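You operate a simulated robot arm through the tools that you are given. There is no shell and no other tool. Be economical: measure what you need, move in short steps, check, and stop when the job is done.

You are at the controls of a simulated robot arm. One attempt, no reset.

Task
Put the white filter pad on the top of the issue table. Then take the pipe plug from the top of the cake bench and leave it on the white cleaning sign. Then put the white filter bag from the back of the grey bench with a plate rack on the top of the grey cabinet. The order counts. Set down upright: pipe plug.

It is judged by the outcome, as a careful person would: the job done as asked, and still so three seconds after it is handed in. It fails if anything else is knocked over, pushed out of place, dropped, spilled or broken.

Robot
A 7-joint arm with a two-finger parallel gripper on a trunk, on a base that drives. Base frame: it is fixed to the floor where the robot stands at the start and does not move with it; the origin is under the middle of the robot, x ahead of it, y to its left, z up; the surface under the hand at the start is at about z = 78. Units: cm, degrees, N and s.
Its first joint turns from -166.0 to 166.0 degrees. Places, roughly: top of the grey cabinet [-40, -170, 70]; top of the issue table [-90, -50, 80]; white filter bag [-125, 25, 100]. Payload 3.43 kg.
The tool frame sits at the grasp point between the pads (the TCP): z along the fingers, y along the line on which they close. The tips reach 3.4 cm beyond it. The gripper opens to 12.8 cm. The fingers are 2.4 cm wide and 1.2 cm thick; the gripper's body (4.8 by 13 cm) begins 9.6 cm behind the TCP.
Orientation is told as [roll, pitch, yaw] about the base's x, y, z axes, in that order, counted from this pose: with the fingers straight down and closing along the base's y, the tool's x points along the base's -x, its y along +y and its z along -z.

Tools
- The arm moves only by the tool play_rows. Its argument "targets" is a list of rows, each a list of 3 entries, a list of its own where there are three numbers: the turn, a rotation vector about the base's x, y, z in degrees, then the shift along the base's x, y, z in m, then the finger opening in m, from 0 to 0.128. In form: [[[ax, ay, az], [dx, dy, dz], fingers], ...]. A call has 1 to 12 rows; each row is the pose to reach, as a shift and turn from the pose commanded when the call began. Each row takes 0.2 s and may step no farther than 5 cm and 8.6 degrees from the row before; otherwise, or with a gripper value out of range, the whole call is refused. A pose out of reach is approached as far as the arm can. The call stops where the force on the tool passes 40 N (or 10 N more than at its start, if that is more) or the arm is blocked; 0.2 s more then pass. Each finger travels about 15.3 cm/s and halts on what it meets, pressing with about 33 N; the grip force reading is that of the motor and also rises with nothing between the fingers. The clock runs only during rows and for 0.2 s after the last one: add rows that repeat a pose to give the fingers time. It gives the time, the measured TCP pose, the force on the tool (base axes), the opening and the grip force at its end, in the units of the frame above (readings bear some noise), with the torque about the TCP (base axes, N m) and any sound that the robot's microphone picked up.
- Cameras (640 x 400 px; columns grow to the right, rows downward): "scene" is now at [13.66, 19.19, 132.17]; the picture's right is [-0.87, -0.49, 0.01], its down [-0.46, 0.81, -0.36] and it looks along [0.16, -0.32, -0.93] (base axes); focal length 214 px, centre (320, 200). "wrist" rides on the gripper at [7.6, -1.1, -16] in the tool frame; the picture's right is [0.15, 0.99, 0.00], its down [-0.88, 0.13, -0.46] and it looks along [-0.45, 0.07, 0.89] (tool axes); focal length 234 px, centre (320, 200). There is no depth. A picture from a camera that has moved, and an enlarged one, comes with that camera's place and axes in the base frame and with its lens.
- get_image(camera): a new picture of that camera. No time passes.
- steer(legs): drives the robot by 1 to 6 legs, each [ahead, turn to the left] in cm and degrees, along the robot's own axes; the way and the turn of a leg run together, so that a leg with both is an arc; at most 150 cm and 180 degrees a leg. The arm and the cameras ride along, it lands a little off, and it stops where it bumps. It gives what a move gives.
- head_to(pan, tilt): turns the head with the scene camera to pan (to the left, within 120 degrees either way) and tilt (down, from -29 to 69), counted from straight ahead of the robot. It gives what a move gives.
- inspect(camera, box): a new picture of the part [left, top, right, bottom] of that camera's present view, enlarged. No time passes.
- job_done(): hands the job in; it is judged then, once.

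Go step by step. Nothing tells you exact positions but the pictures and the camera data: compare them with the known pose of the tool, close in by small moves and look again before you grip or let go. The budget is 165 turns and 112 pictures, counting those below and the enlarged ones. Unless the task says otherwise, let go and move clear before handing in, and close with one line.

The tools are called after "Call:" as name(argument=value, ...) on one line, values as JSON. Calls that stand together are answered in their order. play_rows: Moves the arm, as the interface text tells. Its arguments: {"type":"object","properties":{"targets":{"type":"array","items":{"type":"array"}}},"required":["targets"]} The other tools are called the same way: steer (legs) drives the base; head_to (pan, tilt) turns the head that bears the scene camera; get_image (camera) takes a picture; inspect (camera, box) takes an enlarged picture of a part of a camera's view; job_done () hands the job in.

At the start:

```text
t: 0.0
tcp_pos: [33.71, 36.03, 105.25]
tcp_rot: [0.1, 0.1, 0.1]
force: [-0.3, 0.3, -0.2]
ft_torque: [0.01, -0.04, -0.04]
opening: 12.78
grip_force: 0.1
robot x, y, heading: [-0.17, 0.45, -0.2]
head pan, tilt: [-60.8, 68.8]
```

scene: 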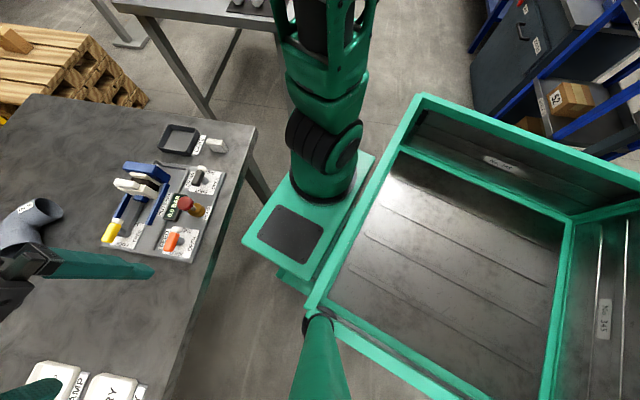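
wrist: 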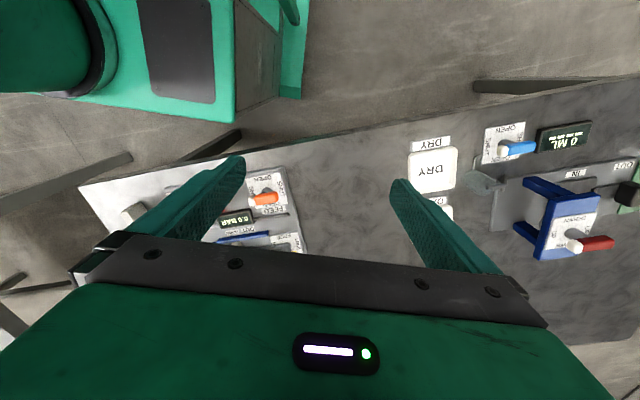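

I see a bench ahead with panels and pads on it, some of them labelled DRY and DAMP. I'll look around with the head to map the room first.

Call:
head_to(pan=20, tilt=40)

Call:
get_image(camera="scene")

Call:
head_to(pan=-50, tilt=30)

Call:
get_image(camera="scene")

Call:
head_to(pan=-120, tilt=30)

Call:
get_image(camera="scene")

Call:
head_to(pan=110, tilt=30)

Call:
get_image(camera="scene")

```text
t: 1.5
tcp_pos: [32.3, 36.02, 105.7]
tcp_rot: [0.0, -0.7, 0.0]
force: [-0.8, 1.0, -0.4]
ft_torque: [0.01, 0.01, 0.0]
opening: 12.78
grip_force: 0.0
robot x, y, heading: [0.18, 0.42, 0.1]
head pan, tilt: [20.0, 40.0]
```

```text
109 pictures are left
camera scene: at [18.98, 26.97, 135.71], right [0.34, -0.94, 0.0], down [-0.61, -0.22, -0.76], along [0.71, 0.26, -0.65], focal length 214 px, centre (320, 200)
```

scene: 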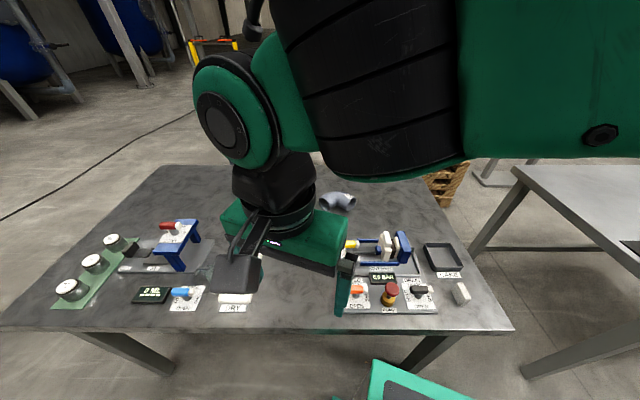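

```text
t: 3.0
tcp_pos: [32.31, 36.0, 105.79]
tcp_rot: [0.0, -0.6, -0.1]
force: [0.6, 0.4, 0.7]
ft_torque: [0.03, 0.02, -0.04]
opening: 12.81
grip_force: 0.0
robot x, y, heading: [-0.11, 0.63, -0.1]
head pan, tilt: [-50.0, 30.0]
```

```text
108 pictures are left
camera scene: at [16.83, 17.15, 137.28], right [-0.77, -0.64, 0.01], down [-0.33, 0.38, -0.86], along [0.55, -0.66, -0.51], focal length 214 px, centre (320, 200)
```

scene: 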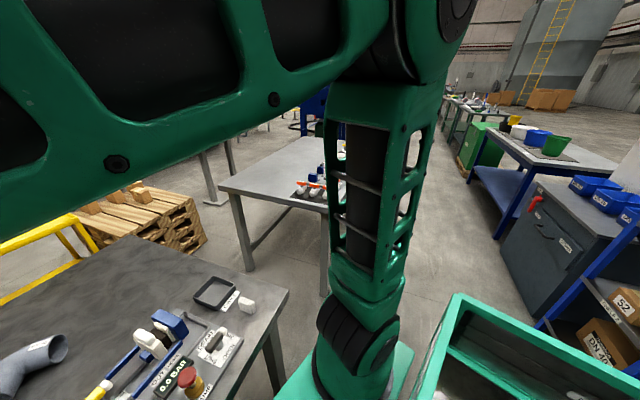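

```text
t: 4.4
tcp_pos: [32.19, 36.02, 105.88]
tcp_rot: [0.0, -0.6, 0.0]
force: [-0.2, 0.8, 0.9]
ft_torque: [0.02, 0.0, 0.0]
opening: 12.81
grip_force: 0.1
robot x, y, heading: [-0.2, 0.53, -0.2]
head pan, tilt: [-120.0, 30.0]
```

```text
107 pictures are left
camera scene: at [6.49, 16.24, 137.42], right [-0.87, 0.5, 0.01], down [0.24, 0.43, -0.87], along [-0.44, -0.75, -0.49], focal length 214 px, centre (320, 200)
```

scene: 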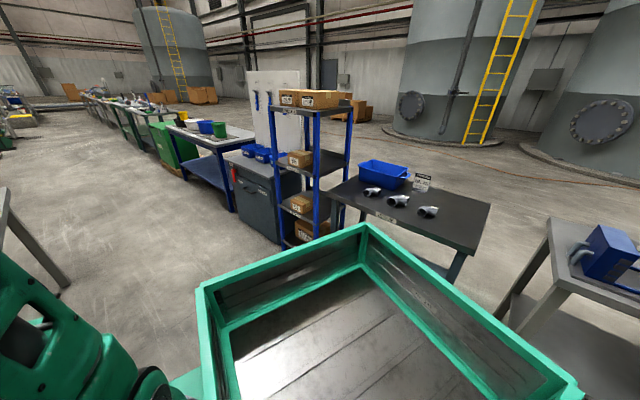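

```text
t: 7.6
tcp_pos: [32.33, 36.05, 105.74]
tcp_rot: [0.1, -0.7, 0.0]
force: [-0.5, -0.5, 0.1]
ft_torque: [0.03, 0.0, -0.01]
opening: 12.82
grip_force: 0.1
robot x, y, heading: [-0.54, 0.49, 0.3]
head pan, tilt: [110.0, 30.0]
```

```text
106 pictures are left
camera scene: at [7.92, 32.57, 137.4], right [0.94, 0.34, -0.01], down [0.16, -0.47, -0.87], along [-0.3, 0.81, -0.5], focal length 214 px, centre (320, 200)
```

scene: 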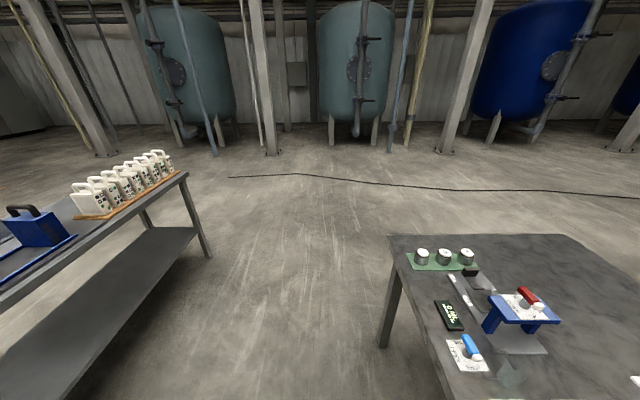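

The front bench holds white items beside a tray and two DRY/DAMP labelled pads. The dark table at back right is probably the issue table. I'll zoom in on all of these.

Call:
head_to(pan=-8, tilt=62)

Call:
get_image(camera="scene")

Call:
inspect(camera="wrist", box=[60, 60, 640, 280])

Call:
head_to(pan=-115, tilt=25)

Call:
inspect(camera="scene", box=[220, 40, 560, 250])

Call:
head_to(pan=-60, tilt=20)

Call:
get_image(camera="scene")

```text
t: 9.6
tcp_pos: [32.28, 35.98, 105.65]
tcp_rot: [0.0, -0.6, 0.1]
force: [1.1, -0.1, 0.8]
ft_torque: [0.01, 0.0, -0.01]
opening: 12.78
grip_force: 0.1
robot x, y, heading: [0.13, 0.41, -0.0]
head pan, tilt: [-8.0, 62.0]
```

```text
105 pictures are left
camera scene: at [17.32, 23.18, 132.84], right [-0.14, -0.99, 0.0], down [-0.88, 0.12, -0.46], along [0.45, -0.07, -0.89], focal length 214 px, centre (320, 200)
```

scene: 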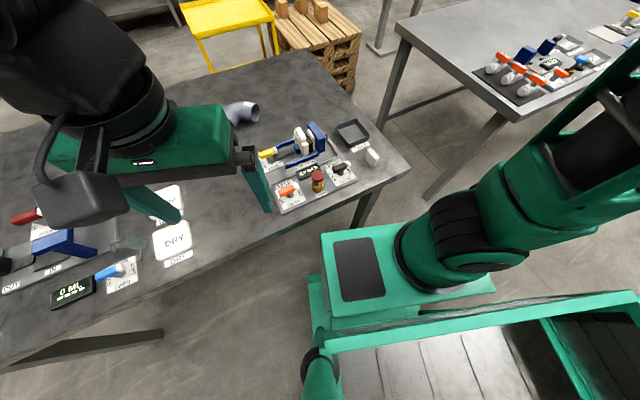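

```text
1.10 times, centred on (350, 170) of wrist
camera zoom: at [24.54, 34.95, 121.48], right [-0.15, 0.99, 0.0], down [0.88, 0.13, 0.47], along [0.46, 0.07, -0.88], focal length 258 px, centre (287, 233)
```

zoom: 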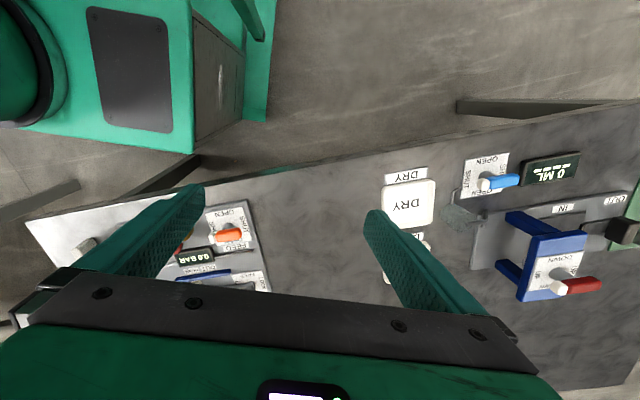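

```text
t: 11.5
tcp_pos: [32.33, 35.95, 105.81]
tcp_rot: [0.0, -0.6, 0.0]
force: [0.1, 0.1, -0.1]
ft_torque: [0.01, 0.0, 0.01]
opening: 12.81
grip_force: 0.1
robot x, y, heading: [0.09, 0.47, -0.1]
head pan, tilt: [-115.0, 25.0]
```

```text
1.88 times, centred on (390, 145) of scene
camera zoom: at [7.13, 15.72, 138.21], right [-0.91, 0.42, 0.01], down [0.17, 0.38, -0.91], along [-0.39, -0.82, -0.42], focal length 404 px, centre (188, 304)
```

zoom: 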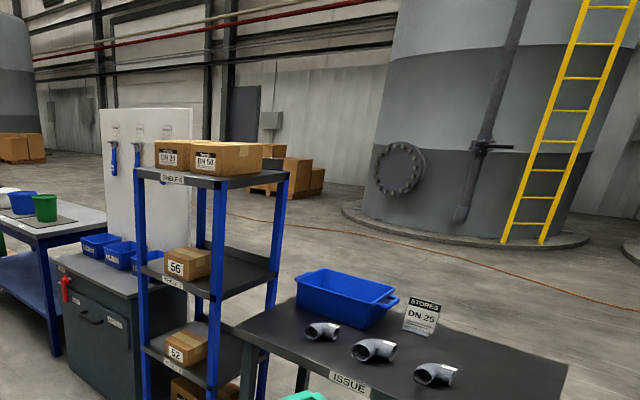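

```text
t: 12.7
tcp_pos: [32.3, 35.96, 105.8]
tcp_rot: [0.0, -0.6, 0.0]
force: [0.6, -0.1, 0.3]
ft_torque: [0.02, 0.02, 0.02]
opening: 12.78
grip_force: 0.0
robot x, y, heading: [-0.48, 0.84, 0.1]
head pan, tilt: [-60.0, 20.0]
```

```text
102 pictures are left
camera scene: at [15.68, 16.01, 138.9], right [-0.87, -0.5, 0.01], down [-0.18, 0.3, -0.94], along [0.46, -0.81, -0.35], focal length 214 px, centre (320, 200)
```

scene: 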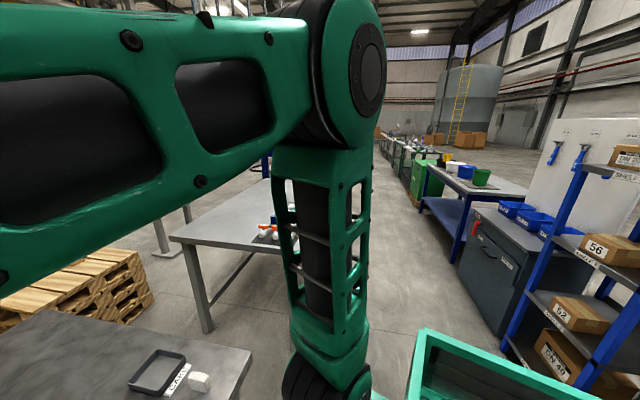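

The front bench carries a tray labelled CAKE with a white block beside it, plus two pads. I'll zoom in for detail.

Call:
head_to(pan=-8, tilt=62)

Call:
inspect(camera="scene", box=[220, 80, 400, 220])

Call:
inspect(camera="scene", box=[0, 160, 220, 320])

Call:
inspect(camera="scene", box=[440, 0, 640, 120])

Call:
head_to(pan=120, tilt=25)

Call:
inspect(camera="scene", box=[0, 100, 300, 300])

Call:
head_to(pan=-120, tilt=25)

Call:
inspect(camera="scene", box=[500, 150, 640, 300])

Call:
inspect(camera="scene", box=[0, 60, 300, 240])

```text
t: 13.9
tcp_pos: [32.34, 36.12, 105.74]
tcp_rot: [0.0, -0.5, -0.1]
force: [0.3, 0.0, 0.0]
ft_torque: [0.02, -0.02, 0.0]
opening: 12.78
grip_force: 0.1
robot x, y, heading: [-0.51, 0.82, -0.3]
head pan, tilt: [-8.0, 62.0]
```

```text
2.86 times, centred on (310, 150) of scene
camera zoom: at [17.32, 23.17, 132.84], right [-0.14, -0.99, 0.0], down [-0.88, 0.12, -0.46], along [0.45, -0.07, -0.89], focal length 613 px, centre (349, 343)
```

zoom: 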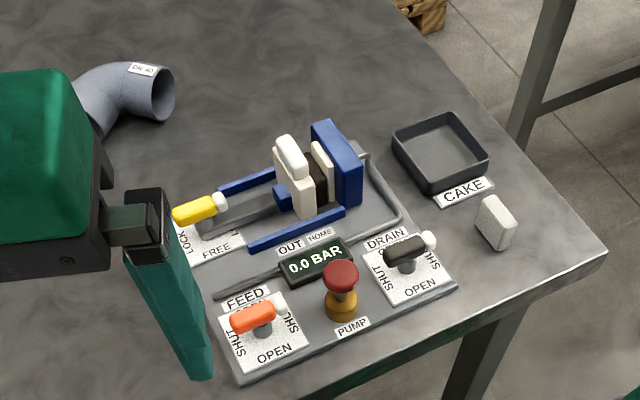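

```text
2.50 times, centred on (110, 240) of scene
camera zoom: at [17.32, 23.17, 132.84], right [-0.14, -0.99, 0.0], down [-0.88, 0.12, -0.46], along [0.45, -0.07, -0.89], focal length 536 px, centre (845, 100)
```

zoom: 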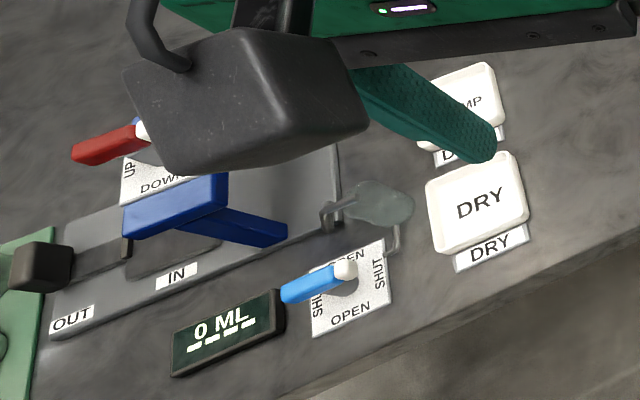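

```text
3.20 times, centred on (540, 60) of scene
camera zoom: at [17.32, 23.17, 132.84], right [-0.14, -0.99, 0.0], down [-0.88, 0.12, -0.46], along [0.45, -0.07, -0.89], focal length 686 px, centre (-384, 648)
```

zoom: 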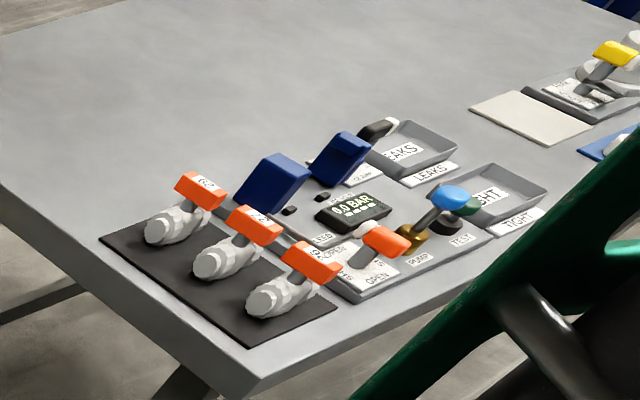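

```text
t: 16.0
tcp_pos: [32.28, 36.14, 105.89]
tcp_rot: [0.0, -0.6, 0.0]
force: [-0.2, 0.7, -0.7]
ft_torque: [0.0, 0.02, 0.01]
opening: 12.79
grip_force: 0.1
robot x, y, heading: [-0.08, 0.41, 0.1]
head pan, tilt: [120.0, 25.0]
```

```text
2.00 times, centred on (150, 200) of scene
camera zoom: at [6.42, 32.06, 138.22], right [0.87, 0.5, -0.01], down [0.2, -0.37, -0.91], along [-0.46, 0.79, -0.42], focal length 429 px, centre (660, 200)
```

zoom: 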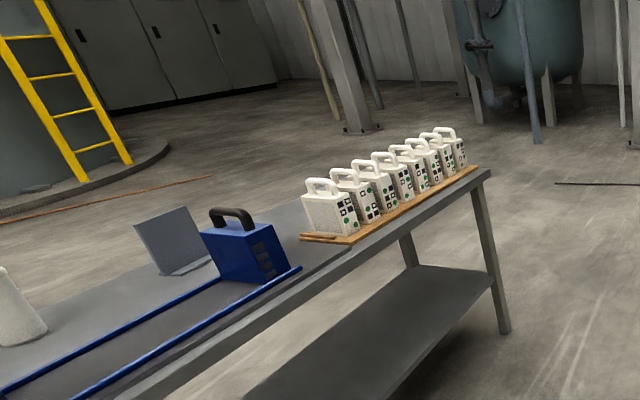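

```text
t: 19.4
tcp_pos: [32.11, 36.07, 105.73]
tcp_rot: [0.0, -0.6, 0.0]
force: [0.5, 1.0, -0.9]
ft_torque: [-0.01, -0.01, -0.04]
opening: 12.82
grip_force: 0.0
robot x, y, heading: [-0.44, 0.49, -0.0]
head pan, tilt: [-120.0, 25.0]
```

```text
2.67 times, centred on (570, 225) of scene
camera zoom: at [6.42, 16.09, 138.22], right [-0.87, 0.5, 0.01], down [0.2, 0.37, -0.91], along [-0.46, -0.79, -0.42], focal length 572 px, centre (-347, 133)
```

zoom: 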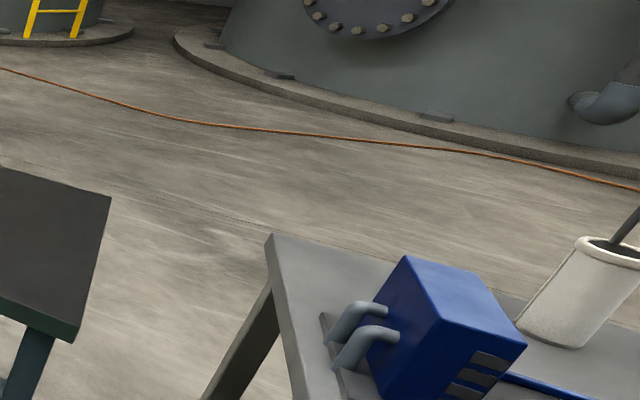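

```text
2.13 times, centred on (150, 150) of scene
camera zoom: at [6.42, 16.09, 138.22], right [-0.87, 0.5, 0.01], down [0.2, 0.37, -0.91], along [-0.46, -0.79, -0.42], focal length 458 px, centre (683, 307)
```

zoom: 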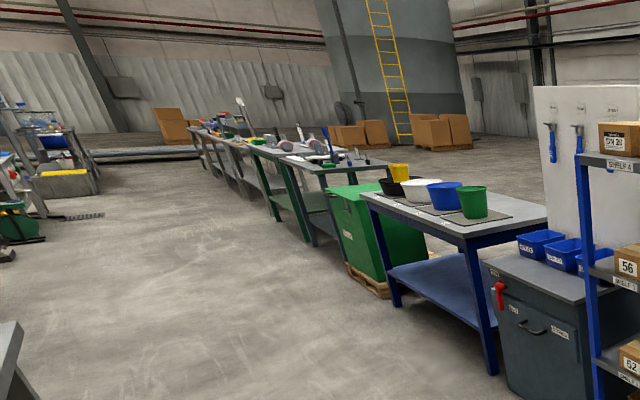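

The white rough block next to the CAKE tray looks like the filter pad, but I'm not certain. I haven't found the plug or the cleaning sign yet, so I'll raise the hand to clear the view and look again.

Call:
play_rows(targets=[[[0, 0, 0], [0, 0, 0.05], 0.06], [[0, 0, 0], [0, 0, 0.1], 0.06], [[0, 0, 0], [0, 0, 0.15], 0.06], [[0, 0, 0], [0, 0, 0.2], 0.06], [[0, 0, 0], [0, 0, 0.25], 0.06]])

Call:
head_to(pan=0, tilt=50)

Call:
get_image(camera="scene")

Call:
get_image(camera="wrist")

Call:
head_to(pan=60, tilt=20)

Call:
get_image(camera="scene")

```text
t: 20.6
tcp_pos: [32.39, 36.01, 130.91]
tcp_rot: [0.0, -0.6, 0.0]
force: [-0.5, 0.3, -0.5]
ft_torque: [-0.01, 0.02, -0.01]
opening: 6.01
grip_force: 0.2
robot x, y, heading: [-0.22, 1.12, -0.0]
head pan, tilt: [-120.0, 25.0]
```

```text
t: 22.6
tcp_pos: [32.36, 36.03, 130.71]
tcp_rot: [0.2, -0.7, -0.1]
force: [-1.3, 0.6, 0.0]
ft_torque: [0.01, 0.0, 0.0]
opening: 6.01
grip_force: 0.0
robot x, y, heading: [-0.02, 0.57, 0.1]
head pan, tilt: [0.0, 50.0]
```

```text
95 pictures are left
camera scene: at [18.67, 24.07, 134.3], right [0.0, -1.0, 0.0], down [-0.77, 0.0, -0.63], along [0.63, 0.0, -0.77], focal length 214 px, centre (320, 200)
```

scene: 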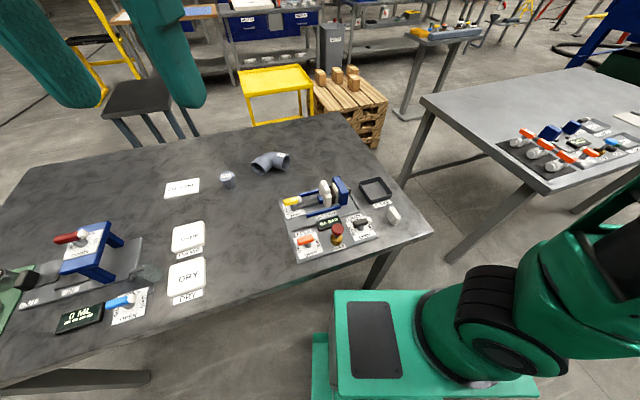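

```text
94 pictures are left
camera wrist: at [24.63, 34.88, 146.44], right [-0.15, 0.99, 0.0], down [0.88, 0.13, 0.47], along [0.46, 0.07, -0.89], focal length 234 px, centre (320, 200)
```

wrist: 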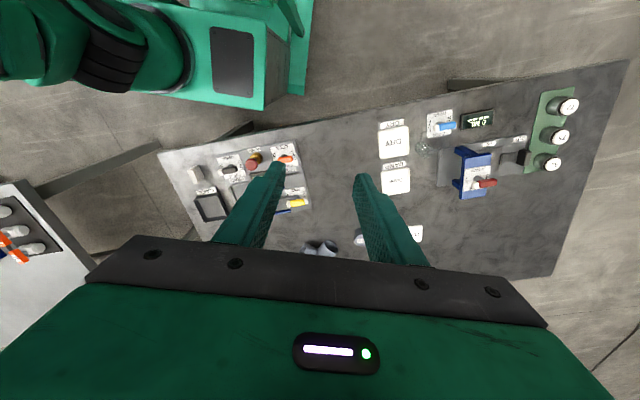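

```text
t: 23.9
tcp_pos: [32.42, 35.97, 130.64]
tcp_rot: [0.1, -0.6, 0.1]
force: [0.2, 0.0, 0.1]
ft_torque: [0.01, -0.02, -0.01]
opening: 6.02
grip_force: 0.1
robot x, y, heading: [-0.27, 0.35, 0.1]
head pan, tilt: [60.0, 20.0]
```

```text
93 pictures are left
camera scene: at [15.7, 32.13, 138.9], right [0.87, -0.5, -0.01], down [-0.18, -0.3, -0.94], along [0.47, 0.81, -0.35], focal length 214 px, centre (320, 200)
```

scene: 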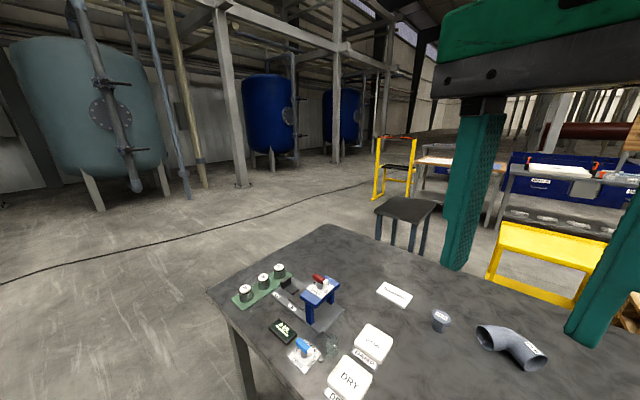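

The white sign and a cup-shaped grey item, likely the pipe plug, are now visible on the front bench. I'll zoom in on them.

Call:
head_to(pan=0, tilt=50)

Call:
inspect(camera="scene", box=[140, 130, 300, 230])

Call:
inspect(camera="scene", box=[340, 160, 440, 240])

```text
t: 25.2
tcp_pos: [32.38, 35.88, 130.75]
tcp_rot: [0.2, -0.6, 0.0]
force: [0.6, 0.1, 0.6]
ft_torque: [-0.01, 0.01, 0.0]
opening: 6.0
grip_force: 0.0
robot x, y, heading: [-0.4, 0.69, 0.0]
head pan, tilt: [0.0, 50.0]
```

```text
4.00 times, centred on (220, 180) of scene
camera zoom: at [18.67, 24.08, 134.3], right [0.0, -1.0, 0.0], down [-0.77, 0.0, -0.63], along [0.63, 0.0, -0.77], focal length 858 px, centre (720, 280)
```

zoom: 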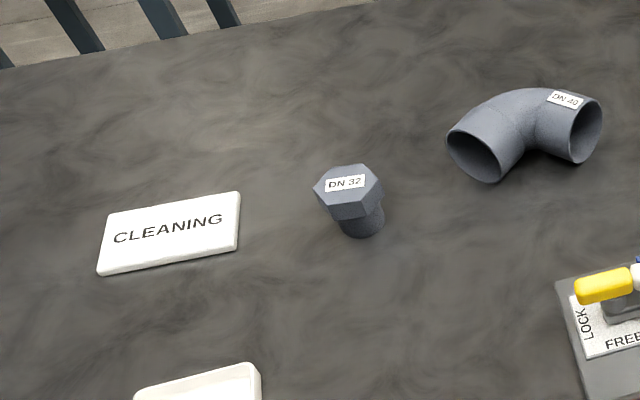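

```text
5.00 times, centred on (390, 200) of scene
camera zoom: at [18.67, 24.08, 134.3], right [0.0, -1.0, 0.0], down [-0.77, 0.0, -0.63], along [0.63, 0.0, -0.77], focal length 1072 px, centre (-30, 200)
```

zoom: 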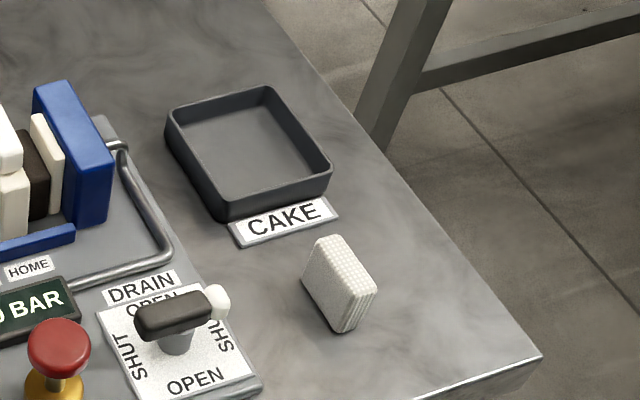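

The pad is near (56,0), the plug near (71,56) and the CLEANING sign near (70,73). The arm's upright axis looks to be about (27,-23), so the pad is too close and I'll have to back up. First I'll check the space behind.

Call:
head_to(pan=120, tilt=60)

Call:
get_image(camera="scene")

Call:
head_to(pan=-120, tilt=55)

Call:
get_image(camera="scene")

```text
t: 27.2
tcp_pos: [32.42, 36.08, 130.6]
tcp_rot: [0.1, -0.6, 0.1]
force: [-0.3, 1.0, 0.4]
ft_torque: [-0.01, 0.01, 0.02]
opening: 5.98
grip_force: 0.1
robot x, y, heading: [-0.15, 0.62, 0.3]
head pan, tilt: [120.0, 60.0]
```

```text
90 pictures are left
camera scene: at [7.62, 29.85, 133.2], right [0.87, 0.5, -0.01], down [0.43, -0.75, -0.51], along [-0.26, 0.43, -0.86], focal length 214 px, centre (320, 200)
```

scene: 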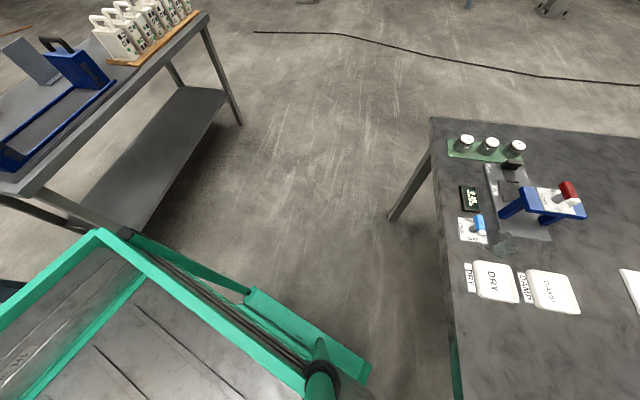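

```text
t: 30.6
tcp_pos: [32.33, 36.07, 130.7]
tcp_rot: [0.1, -0.5, 0.0]
force: [-1.2, 0.4, -0.3]
ft_torque: [0.04, -0.05, -0.01]
opening: 6.01
grip_force: 0.0
robot x, y, heading: [-0.39, 0.65, -0.2]
head pan, tilt: [-120.0, 55.0]
```

```text
89 pictures are left
camera scene: at [7.36, 17.83, 133.8], right [-0.87, 0.5, 0.01], down [0.4, 0.71, -0.58], along [-0.3, -0.5, -0.82], focal length 214 px, centre (320, 200)
```

scene: 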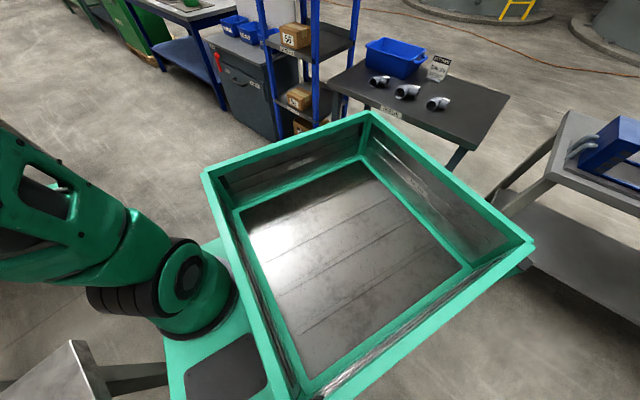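

The pad is inside the arm's minimum reach from here. Backing up slightly and turning right about 90° should bring both the pad (to the robot's left) and the issue table (to its right) within reach.

Call:
steer(legs=[[-6, 0], [0, -88]])

Call:
head_to(pan=75, tilt=50)

Call:
get_image(camera="scene")

Call:
head_to(pan=-90, tilt=40)

Call:
get_image(camera="scene")

```text
t: 35.7
tcp_pos: [31.49, -28.94, 130.86]
tcp_rot: [0.1, -0.7, -85.8]
force: [-0.5, 0.2, -0.6]
ft_torque: [0.0, -0.04, 0.01]
opening: 5.99
grip_force: 0.0
robot x, y, heading: [-4.64, 1.11, -85.7]
head pan, tilt: [-120.0, 55.0]
```

```text
t: 38.6
tcp_pos: [31.24, -27.25, 131.18]
tcp_rot: [0.1, -1.2, -85.7]
force: [-0.2, -0.4, 1.1]
ft_torque: [0.04, -0.01, 0.0]
opening: 6.0
grip_force: 0.1
robot x, y, heading: [-4.41, 1.26, -85.7]
head pan, tilt: [75.0, 50.0]
```

```text
88 pictures are left
camera scene: at [27.51, -9.45, 134.38], right [-0.19, -0.98, -0.01], down [-0.75, 0.15, -0.64], along [0.63, -0.11, -0.77], focal length 214 px, centre (320, 200)
```

scene: 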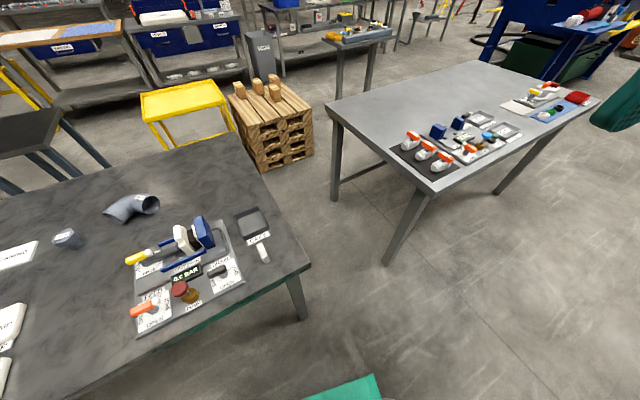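

```text
t: 41.1
tcp_pos: [31.18, -27.33, 131.04]
tcp_rot: [0.2, -1.2, -85.7]
force: [0.2, 0.1, -0.7]
ft_torque: [-0.01, 0.04, -0.01]
opening: 6.02
grip_force: 0.1
robot x, y, heading: [-4.63, 0.8, -86.0]
head pan, tilt: [-90.0, 40.0]
```

```text
87 pictures are left
camera scene: at [11.47, -8.64, 135.82], right [-0.07, 1.0, 0.01], down [0.64, 0.06, -0.77], along [-0.76, -0.05, -0.64], focal length 214 px, centre (320, 200)
```

scene: 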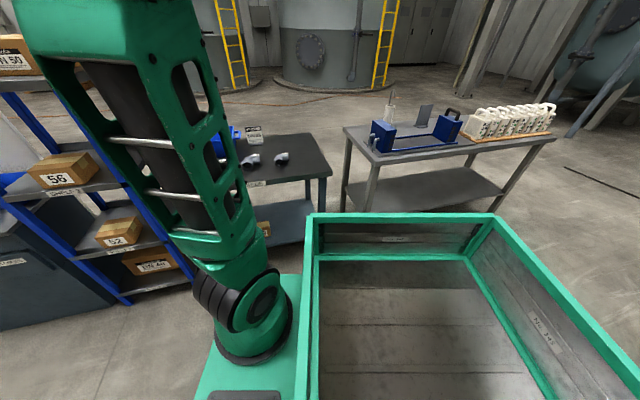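

The robot now stands at about (-4.6,1), heading -86°, with its arm axis near (-9,-27). I'll move the hand above the pad and look with the wrist camera.

Call:
play_rows(targets=[[[0, 0, 0], [0.026, 0.028, -0.02], 0.06], [[0, 0, 0], [0.052, 0.056, -0.04], 0.06], [[0, 0, 0], [0.078, 0.084, -0.06], 0.06], [[0, 0, 0], [0.104, 0.112, -0.08], 0.06], [[0, 0, 0], [0.13, 0.14, -0.1], 0.06], [[0, 0, 0], [0.156, 0.168, -0.12], 0.06], [[0, 0, 0], [0.182, 0.196, -0.14], 0.06], [[0, 0, 0], [0.208, 0.224, -0.16], 0.06], [[0, 0, 0], [0.234, 0.252, -0.18], 0.06], [[0, 0, 0], [0.257, 0.28, -0.2], 0.06]])

Call:
get_image(camera="wrist")

```text
t: 43.2
tcp_pos: [54.22, -11.57, 126.31]
tcp_rot: [11.3, 1.8, -95.4]
force: [0.9, 0.3, -0.7]
ft_torque: [-0.07, 0.11, 0.01]
opening: 6.0
grip_force: 0.0
robot x, y, heading: [-4.89, 1.11, -85.6]
head pan, tilt: [-90.0, 40.0]
stopped in row 10: the arm was blocked; the commanded pose is now the measured one
```

```text
86 pictures are left
camera wrist: at [50.64, -4.09, 141.93], right [0.98, 0.05, 0.2], down [-0.05, -0.89, 0.44], along [0.2, -0.44, -0.87], focal length 234 px, centre (320, 200)
```

wrist: 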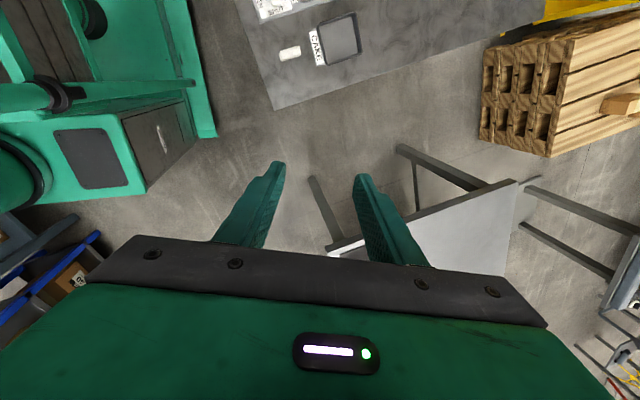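

The arm was blocked while swinging too far left, most likely by the head mast. I'll bring the hand back, then re-aim the base to about -40° and back off so the pad is ahead-left.

Call:
play_rows(targets=[[[0, 2, 1.6], [-0.038, -0.028, 0.008], 0.06], [[0, 4, 3.2], [-0.076, -0.056, 0.016], 0.06], [[-0.5, 6, 4.8], [-0.114, -0.084, 0.024], 0.06], [[-0.5, 8, 6.4], [-0.152, -0.11, 0.032], 0.06], [[-1, 10, 8], [-0.19, -0.138, 0.04], 0.06], [[-1, 11.3, 9.7], [-0.228, -0.165, 0.05], 0.06]])

Call:
steer(legs=[[0, 46], [-24, 0]])

Call:
head_to(pan=30, tilt=50)

Call:
get_image(camera="scene")

```text
t: 44.6
tcp_pos: [31.36, -25.61, 130.22]
tcp_rot: [-0.9, 0.9, -83.7]
force: [0.4, 0.4, -0.7]
ft_torque: [-0.01, 0.07, -0.03]
opening: 6.02
grip_force: 0.0
robot x, y, heading: [-4.56, 1.2, -85.9]
head pan, tilt: [-90.0, 40.0]
```

```text
t: 48.8
tcp_pos: [21.53, 23.39, 130.36]
tcp_rot: [-0.7, 0.9, -38.1]
force: [-0.3, -0.6, 0.2]
ft_torque: [0.01, 0.0, 0.03]
opening: 6.0
grip_force: 0.2
robot x, y, heading: [-22.97, 16.5, -40.2]
head pan, tilt: [-90.0, 40.0]
```

```text
t: 50.8
tcp_pos: [20.25, 24.4, 130.8]
tcp_rot: [-0.8, 0.2, -38.0]
force: [0.5, -0.6, 0.4]
ft_torque: [0.01, -0.01, -0.03]
opening: 5.98
grip_force: 0.0
robot x, y, heading: [-22.72, 16.56, -39.7]
head pan, tilt: [30.0, 50.0]
```

```text
85 pictures are left
camera scene: at [8.5, 26.22, 134.32], right [-0.17, -0.98, -0.01], down [-0.76, 0.14, -0.63], along [0.63, -0.1, -0.77], focal length 214 px, centre (320, 200)
```

scene: 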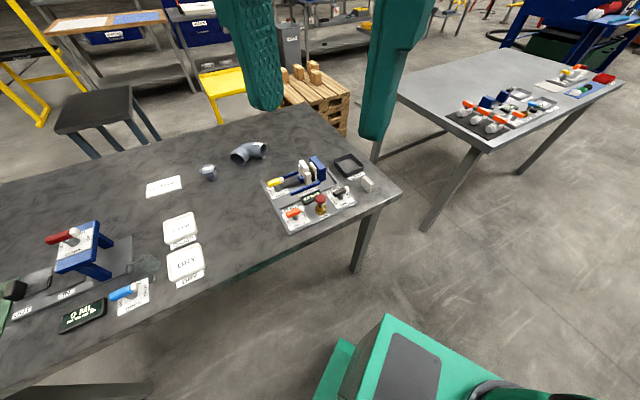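

The pad should now be within comfortable reach ahead-left. I'll move the hand over it, turning the tool along with the arm.

Call:
play_rows(targets=[[[0, 0, -4], [0.03, -0.02, -0.02], 0.06], [[0, 0, -8], [0.065, -0.045, -0.035], 0.06], [[0, 0, -12], [0.1, -0.07, -0.05], 0.06], [[0, 0, -16], [0.135, -0.095, -0.075], 0.06], [[0, 0, -20], [0.17, -0.12, -0.1], 0.06], [[0, 0, -24], [0.2, -0.145, -0.125], 0.06], [[0, 0, -28], [0.23, -0.17, -0.15], 0.06], [[0, 0, -32], [0.26, -0.19, -0.18], 0.06], [[0, 0, -36], [0.29, -0.21, -0.21], 0.06], [[0, 0, -40], [0.32, -0.23, -0.24], 0.06], [[0, 0, -42], [0.35, -0.23, -0.26], 0.06]])

Call:
get_image(camera="wrist")

Call:
get_image(camera="scene")

```text
t: 53.1
tcp_pos: [55.27, 1.44, 104.65]
tcp_rot: [-0.8, 0.2, -80.2]
force: [-0.7, 0.1, -0.1]
ft_torque: [-0.01, -0.05, 0.07]
opening: 6.01
grip_force: 0.0
robot x, y, heading: [-22.91, 16.23, -39.9]
head pan, tilt: [30.0, 50.0]
```

```text
84 pictures are left
camera wrist: at [53.16, 8.78, 120.61], right [0.95, 0.31, -0.01], down [0.29, -0.85, 0.45], along [0.13, -0.43, -0.89], focal length 234 px, centre (320, 200)
```

wrist: 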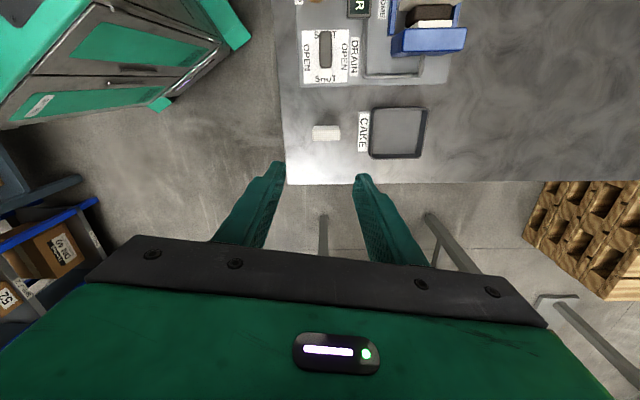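

```text
83 pictures are left
camera scene: at [8.46, 26.23, 134.32], right [-0.17, -0.98, -0.01], down [-0.76, 0.14, -0.63], along [0.63, -0.1, -0.77], focal length 214 px, centre (320, 200)
```

scene: 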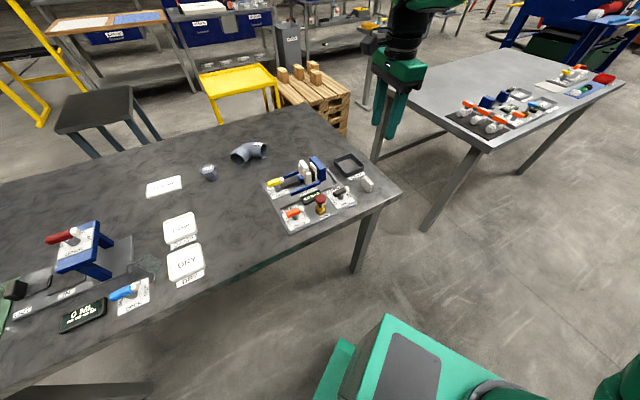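

The pad shows in the wrist view near (56,2). I'll zoom in to get its orientation.

Call:
inspect(camera="wrist", box=[280, 100, 376, 160])

Call:
inspect(camera="scene", box=[330, 150, 410, 200])

```text
6.67 times, centred on (328, 130) of wrist
camera zoom: at [53.16, 8.78, 120.61], right [0.95, 0.31, -0.01], down [0.29, -0.85, 0.45], along [0.13, -0.43, -0.89], focal length 1561 px, centre (267, 667)
```

zoom: 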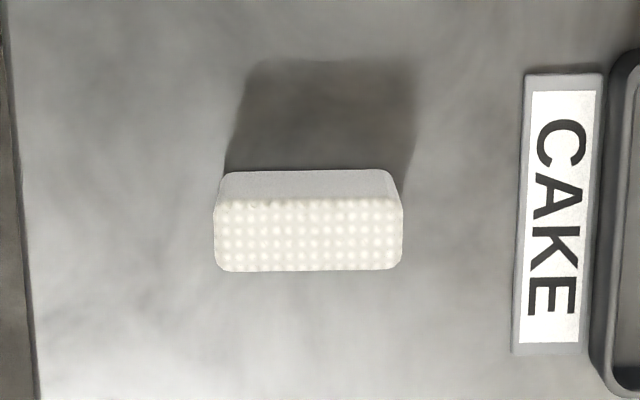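

```text
8.00 times, centred on (370, 175) of scene
camera zoom: at [8.46, 26.23, 134.32], right [-0.17, -0.98, -0.01], down [-0.76, 0.14, -0.63], along [0.63, -0.1, -0.77], focal length 1716 px, centre (-80, 400)
```

zoom: 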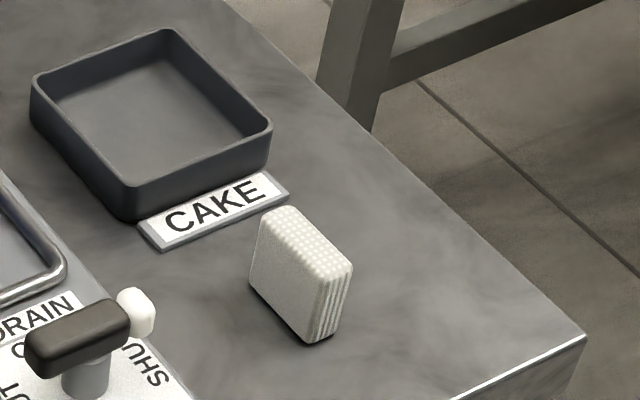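

The pad stands on edge, about 4.6 cm long along 19°, with its centre near (56.0,1.7). I'll turn the tool +9° to grip it by the length, descend part-way and check.

Call:
play_rows(targets=[[[0, 0, 4.5], [0.004, 0.001, -0.04], 0.07], [[0, 0, 9], [0.007, 0.003, -0.08], 0.07], [[0, 0, 9], [0.007, 0.003, -0.12], 0.07]])

Call:
get_image(camera="wrist")

Call:
inspect(camera="scene", box=[310, 100, 430, 200])

```text
t: 54.0
tcp_pos: [56.21, 1.92, 92.83]
tcp_rot: [-0.8, 0.2, -71.2]
force: [0.5, 0.9, 0.7]
ft_torque: [0.0, -0.04, -0.01]
opening: 7.02
grip_force: 0.1
robot x, y, heading: [-22.71, 16.5, -40.0]
head pan, tilt: [30.0, 50.0]
```

```text
80 pictures are left
camera wrist: at [52.88, 8.7, 108.64], right [0.89, 0.46, -0.01], down [0.42, -0.79, 0.45], along [0.2, -0.41, -0.89], focal length 234 px, centre (320, 200)
```

wrist: 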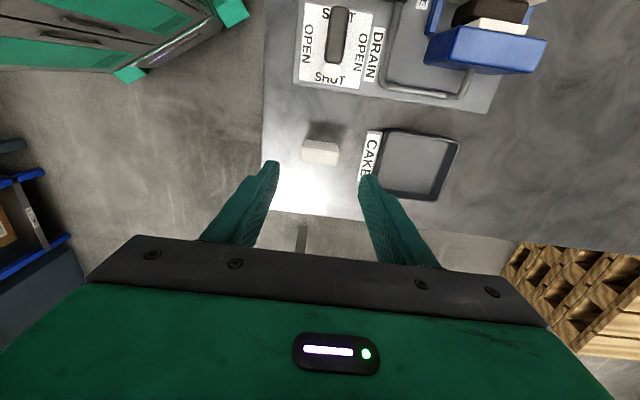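

```text
4.00 times, centred on (370, 150) of scene
camera zoom: at [8.48, 26.23, 134.32], right [-0.17, -0.98, -0.01], down [-0.76, 0.14, -0.63], along [0.63, -0.1, -0.77], focal length 858 px, centre (120, 400)
```

zoom: 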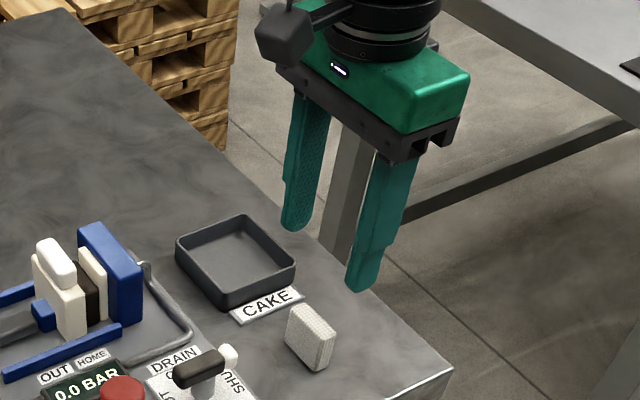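

The TCP is centred over the pad to within a few millimetres. I'll turn 3° more, descend and grip.

Call:
play_rows(targets=[[[0, 0, 2], [-0.002, 0.001, -0.04], 0.07], [[0, 0, 2], [-0.002, 0.001, -0.08], 0.07], [[0, 0, 2], [-0.002, 0.001, -0.1], 0.07], [[0, 0, 2], [-0.002, 0.001, -0.103], 0.07], [[0, 0, 2], [-0.002, 0.001, -0.103], 0.03], [[0, 0, 2], [-0.002, 0.001, -0.103], 0.03], [[0, 0, 2], [-0.002, 0.001, -0.103], 0.03]])

Call:
get_image(camera="wrist")

Call:
inspect(camera="scene", box=[310, 120, 430, 220])

```text
t: 55.5
tcp_pos: [55.84, 1.98, 82.56]
tcp_rot: [-0.9, 0.2, -69.1]
force: [-0.4, -0.6, 1.6]
ft_torque: [0.0, -0.04, -0.01]
opening: 4.46
grip_force: 32.7
robot x, y, heading: [-22.98, 17.02, -39.8]
head pan, tilt: [30.0, 50.0]
```

```text
78 pictures are left
camera wrist: at [52.33, 8.69, 98.42], right [0.87, 0.49, -0.01], down [0.44, -0.78, 0.45], along [0.21, -0.4, -0.89], focal length 234 px, centre (320, 200)
```

wrist: 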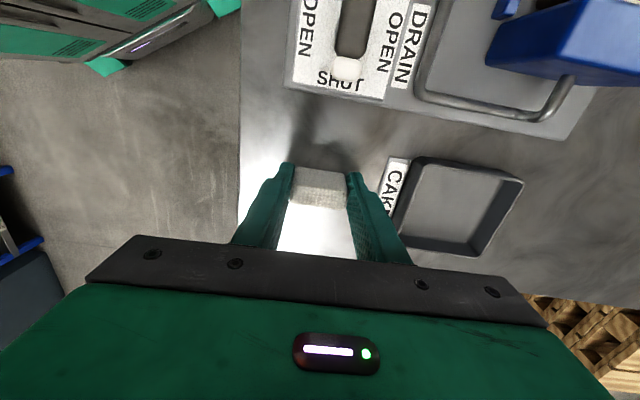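

```text
4.00 times, centred on (370, 170) of scene
camera zoom: at [8.51, 26.22, 134.32], right [-0.17, -0.98, -0.01], down [-0.76, 0.14, -0.63], along [0.63, -0.1, -0.77], focal length 858 px, centre (120, 320)
```

zoom: 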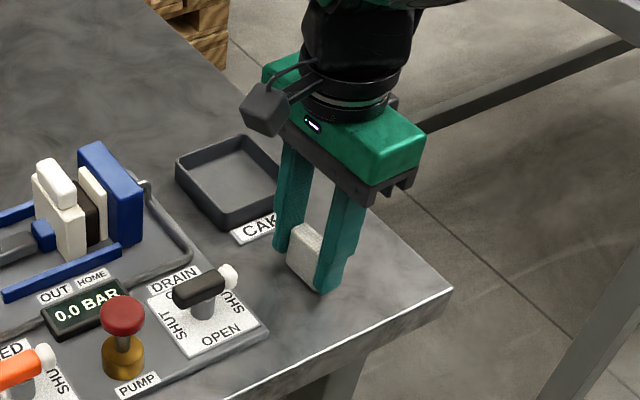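

I have the pad, with the opening reading 4.46 cm. I'll lift it, pull in a little, then turn the base about 90° right to face the issue table.

Call:
play_rows(targets=[[[0, 0, 0], [0, 0, 0.03], 0.03], [[0, 0, 0], [0, 0, 0.08], 0.03], [[0, 0, 0], [0, 0, 0.13], 0.03], [[0, 0, 0], [0, 0, 0.18], 0.03], [[0, 0, 0], [0, 0, 0.23], 0.03], [[0, 0, 0], [-0.03, 0, 0.26], 0.03], [[0, 0, 0], [-0.07, 0, 0.28], 0.03], [[0, 0, 0], [-0.11, 0, 0.3], 0.03]])

Call:
steer(legs=[[0, -90]])

Call:
head_to(pan=0, tilt=45)

Call:
get_image(camera="scene")

Call:
get_image(camera="wrist")

```text
t: 57.4
tcp_pos: [44.93, 1.95, 112.38]
tcp_rot: [-0.9, 0.3, -69.1]
force: [0.7, -0.6, -1.0]
ft_torque: [0.01, 0.08, -0.01]
opening: 4.46
grip_force: 33.0
robot x, y, heading: [-22.81, 16.94, -39.9]
head pan, tilt: [30.0, 50.0]
```

```text
t: 62.1
tcp_pos: [-38.05, -51.41, 112.21]
tcp_rot: [-0.8, 0.2, -159.5]
force: [0.4, 0.3, -0.2]
ft_torque: [0.0, 0.0, -0.03]
opening: 4.47
grip_force: 32.8
robot x, y, heading: [-21.65, 15.25, -130.1]
head pan, tilt: [30.0, 50.0]
```

```text
t: 63.0
tcp_pos: [-37.16, -50.27, 113.06]
tcp_rot: [-0.5, -0.5, -159.5]
force: [-0.1, -0.3, -0.5]
ft_torque: [-0.01, -0.05, 0.02]
opening: 4.45
grip_force: 33.1
robot x, y, heading: [-21.14, 15.14, -130.1]
head pan, tilt: [0.0, 45.0]
```

```text
76 pictures are left
camera scene: at [-15.32, -14.71, 134.98], right [-0.76, 0.64, 0.0], down [0.46, 0.55, -0.7], along [-0.45, -0.53, -0.72], focal length 214 px, centre (320, 200)
```

scene: 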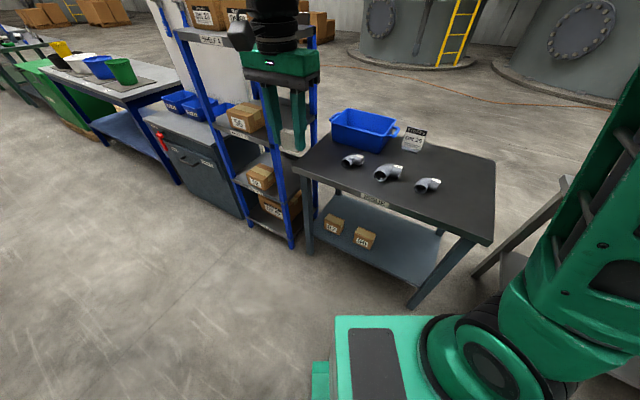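

```text
75 pictures are left
camera wrist: at [-30.18, -46.64, 128.87], right [0.48, -0.87, -0.01], down [-0.77, -0.43, 0.46], along [-0.41, -0.21, -0.89], focal length 234 px, centre (320, 200)
```

wrist: 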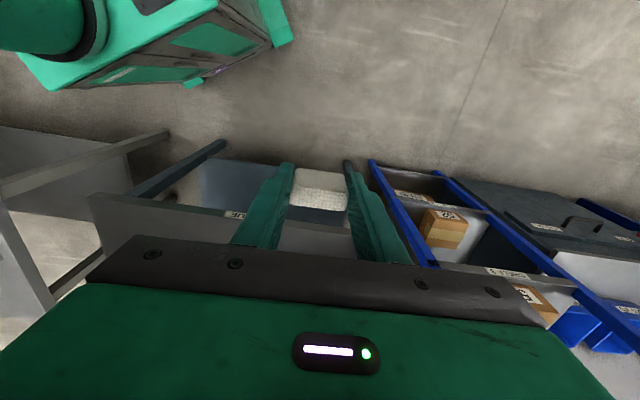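

The issue table's near edge runs from about (-50,-74) to (-76,-10). There is free space behind and to the right of the third elbow, around (-100,-28). I'll swing the hand there in two stages, keeping high.

Call:
play_rows(targets=[[[0, 0, -5.3], [-0.045, 0.0157, 0.005], 0.03], [[0, 0, -10.6], [-0.09, 0.031, 0.005], 0.03], [[0, 0, -15.9], [-0.135, 0.047, 0.005], 0.03], [[0, 0, -21.2], [-0.18, 0.063, 0.005], 0.03], [[0, 0, -26.5], [-0.225, 0.078, 0.005], 0.03], [[0, 0, -31.8], [-0.27, 0.094, 0.005], 0.03], [[0, 0, -37], [-0.315, 0.11, 0.005], 0.03], [[0, 0, -42.4], [-0.36, 0.126, 0.005], 0.03], [[0, 0, -47.7], [-0.405, 0.141, 0.005], 0.03], [[0, 0, -53], [-0.45, 0.157, 0.005], 0.03], [[0, 0, -58.3], [-0.495, 0.173, 0.005], 0.03], [[0, 0, -63.6], [-0.54, 0.188, 0.005], 0.03]])

Call:
get_image(camera="scene")

Call:
get_image(camera="wrist")

```text
t: 65.6
tcp_pos: [-91.11, -31.6, 113.56]
tcp_rot: [-0.5, -0.6, 136.9]
force: [0.7, -0.5, -0.3]
ft_torque: [0.01, 0.07, 0.0]
opening: 4.47
grip_force: 33.0
robot x, y, heading: [-21.41, 15.31, -130.0]
head pan, tilt: [0.0, 45.0]
```

```text
74 pictures are left
camera scene: at [-15.27, -14.69, 134.98], right [-0.76, 0.65, 0.0], down [0.46, 0.55, -0.7], along [-0.45, -0.53, -0.72], focal length 214 px, centre (320, 200)
```

scene: 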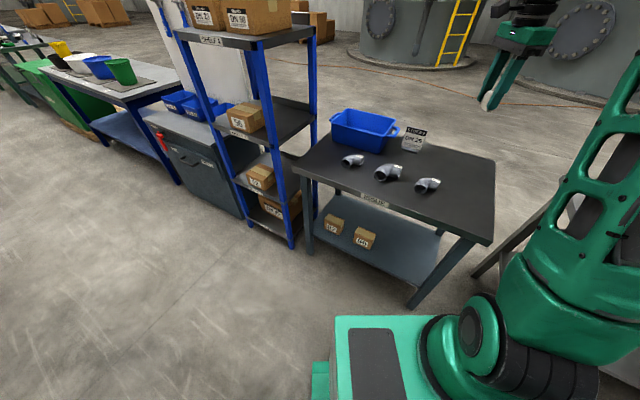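

```text
73 pictures are left
camera wrist: at [-84.77, -36.16, 129.45], right [-0.57, -0.82, -0.01], down [-0.73, 0.5, 0.46], along [-0.38, 0.27, -0.89], focal length 234 px, centre (320, 200)
```

wrist: 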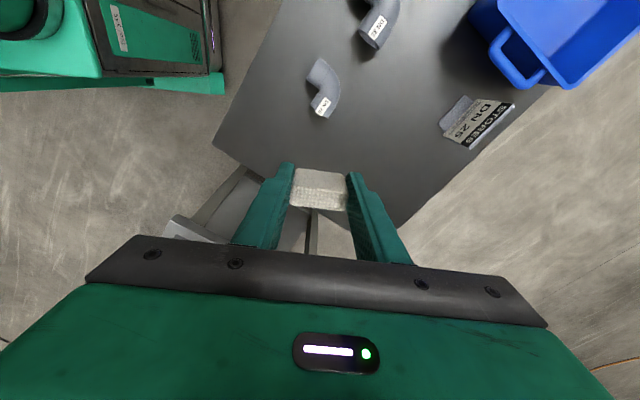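

The spot near (-98,-36) is clear of the elbows, the placard and the table edge. I'll move above it, come down to about z 89 and check.

Call:
play_rows(targets=[[[0, 0, 0], [-0.035, -0.022, 0], 0.03], [[0, 0, 0], [-0.069, -0.044, 0], 0.03], [[0, 0, 0], [-0.069, -0.044, -0.05], 0.03], [[0, 0, 0], [-0.069, -0.044, -0.1], 0.03], [[0, 0, 0], [-0.069, -0.044, -0.15], 0.03], [[0, 0, 0], [-0.069, -0.044, -0.2], 0.03], [[0, 0, 0], [-0.069, -0.044, -0.245], 0.03]])

Call:
get_image(camera="wrist")

Call:
inspect(camera="scene", box=[340, 90, 540, 250])

```text
t: 67.2
tcp_pos: [-97.96, -35.76, 88.94]
tcp_rot: [-0.5, -0.6, 137.0]
force: [0.2, -0.6, 0.1]
ft_torque: [-0.02, 0.03, 0.0]
opening: 4.47
grip_force: 33.5
robot x, y, heading: [-21.17, 15.24, -130.2]
head pan, tilt: [0.0, 45.0]
```

```text
72 pictures are left
camera wrist: at [-91.6, -40.22, 104.82], right [-0.57, -0.82, -0.01], down [-0.73, 0.5, 0.46], along [-0.38, 0.27, -0.89], focal length 234 px, centre (320, 200)
```

wrist: 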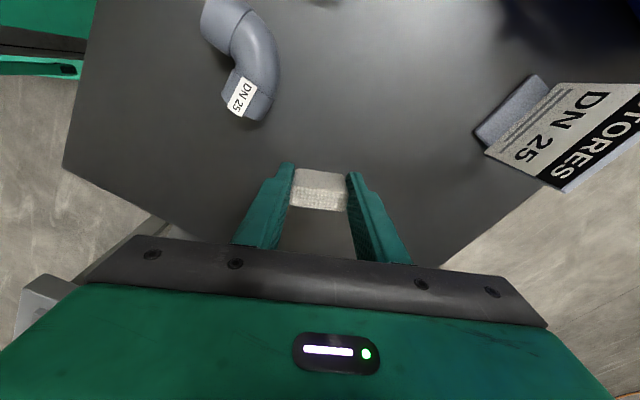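

```text
2.50 times, centred on (440, 170) of scene
camera zoom: at [-15.3, -14.68, 134.99], right [-0.76, 0.65, 0.0], down [0.46, 0.55, -0.7], along [-0.45, -0.53, -0.72], focal length 536 px, centre (20, 275)
```

zoom: 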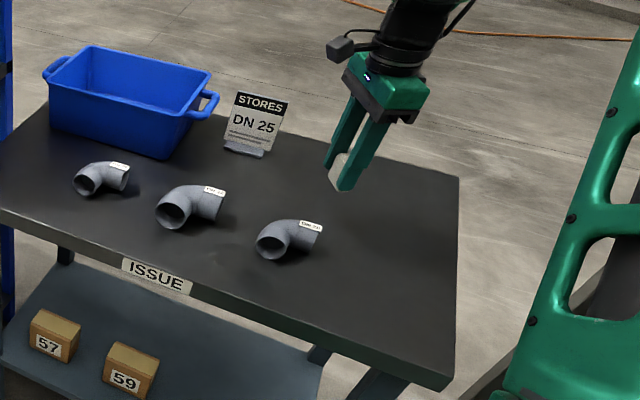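

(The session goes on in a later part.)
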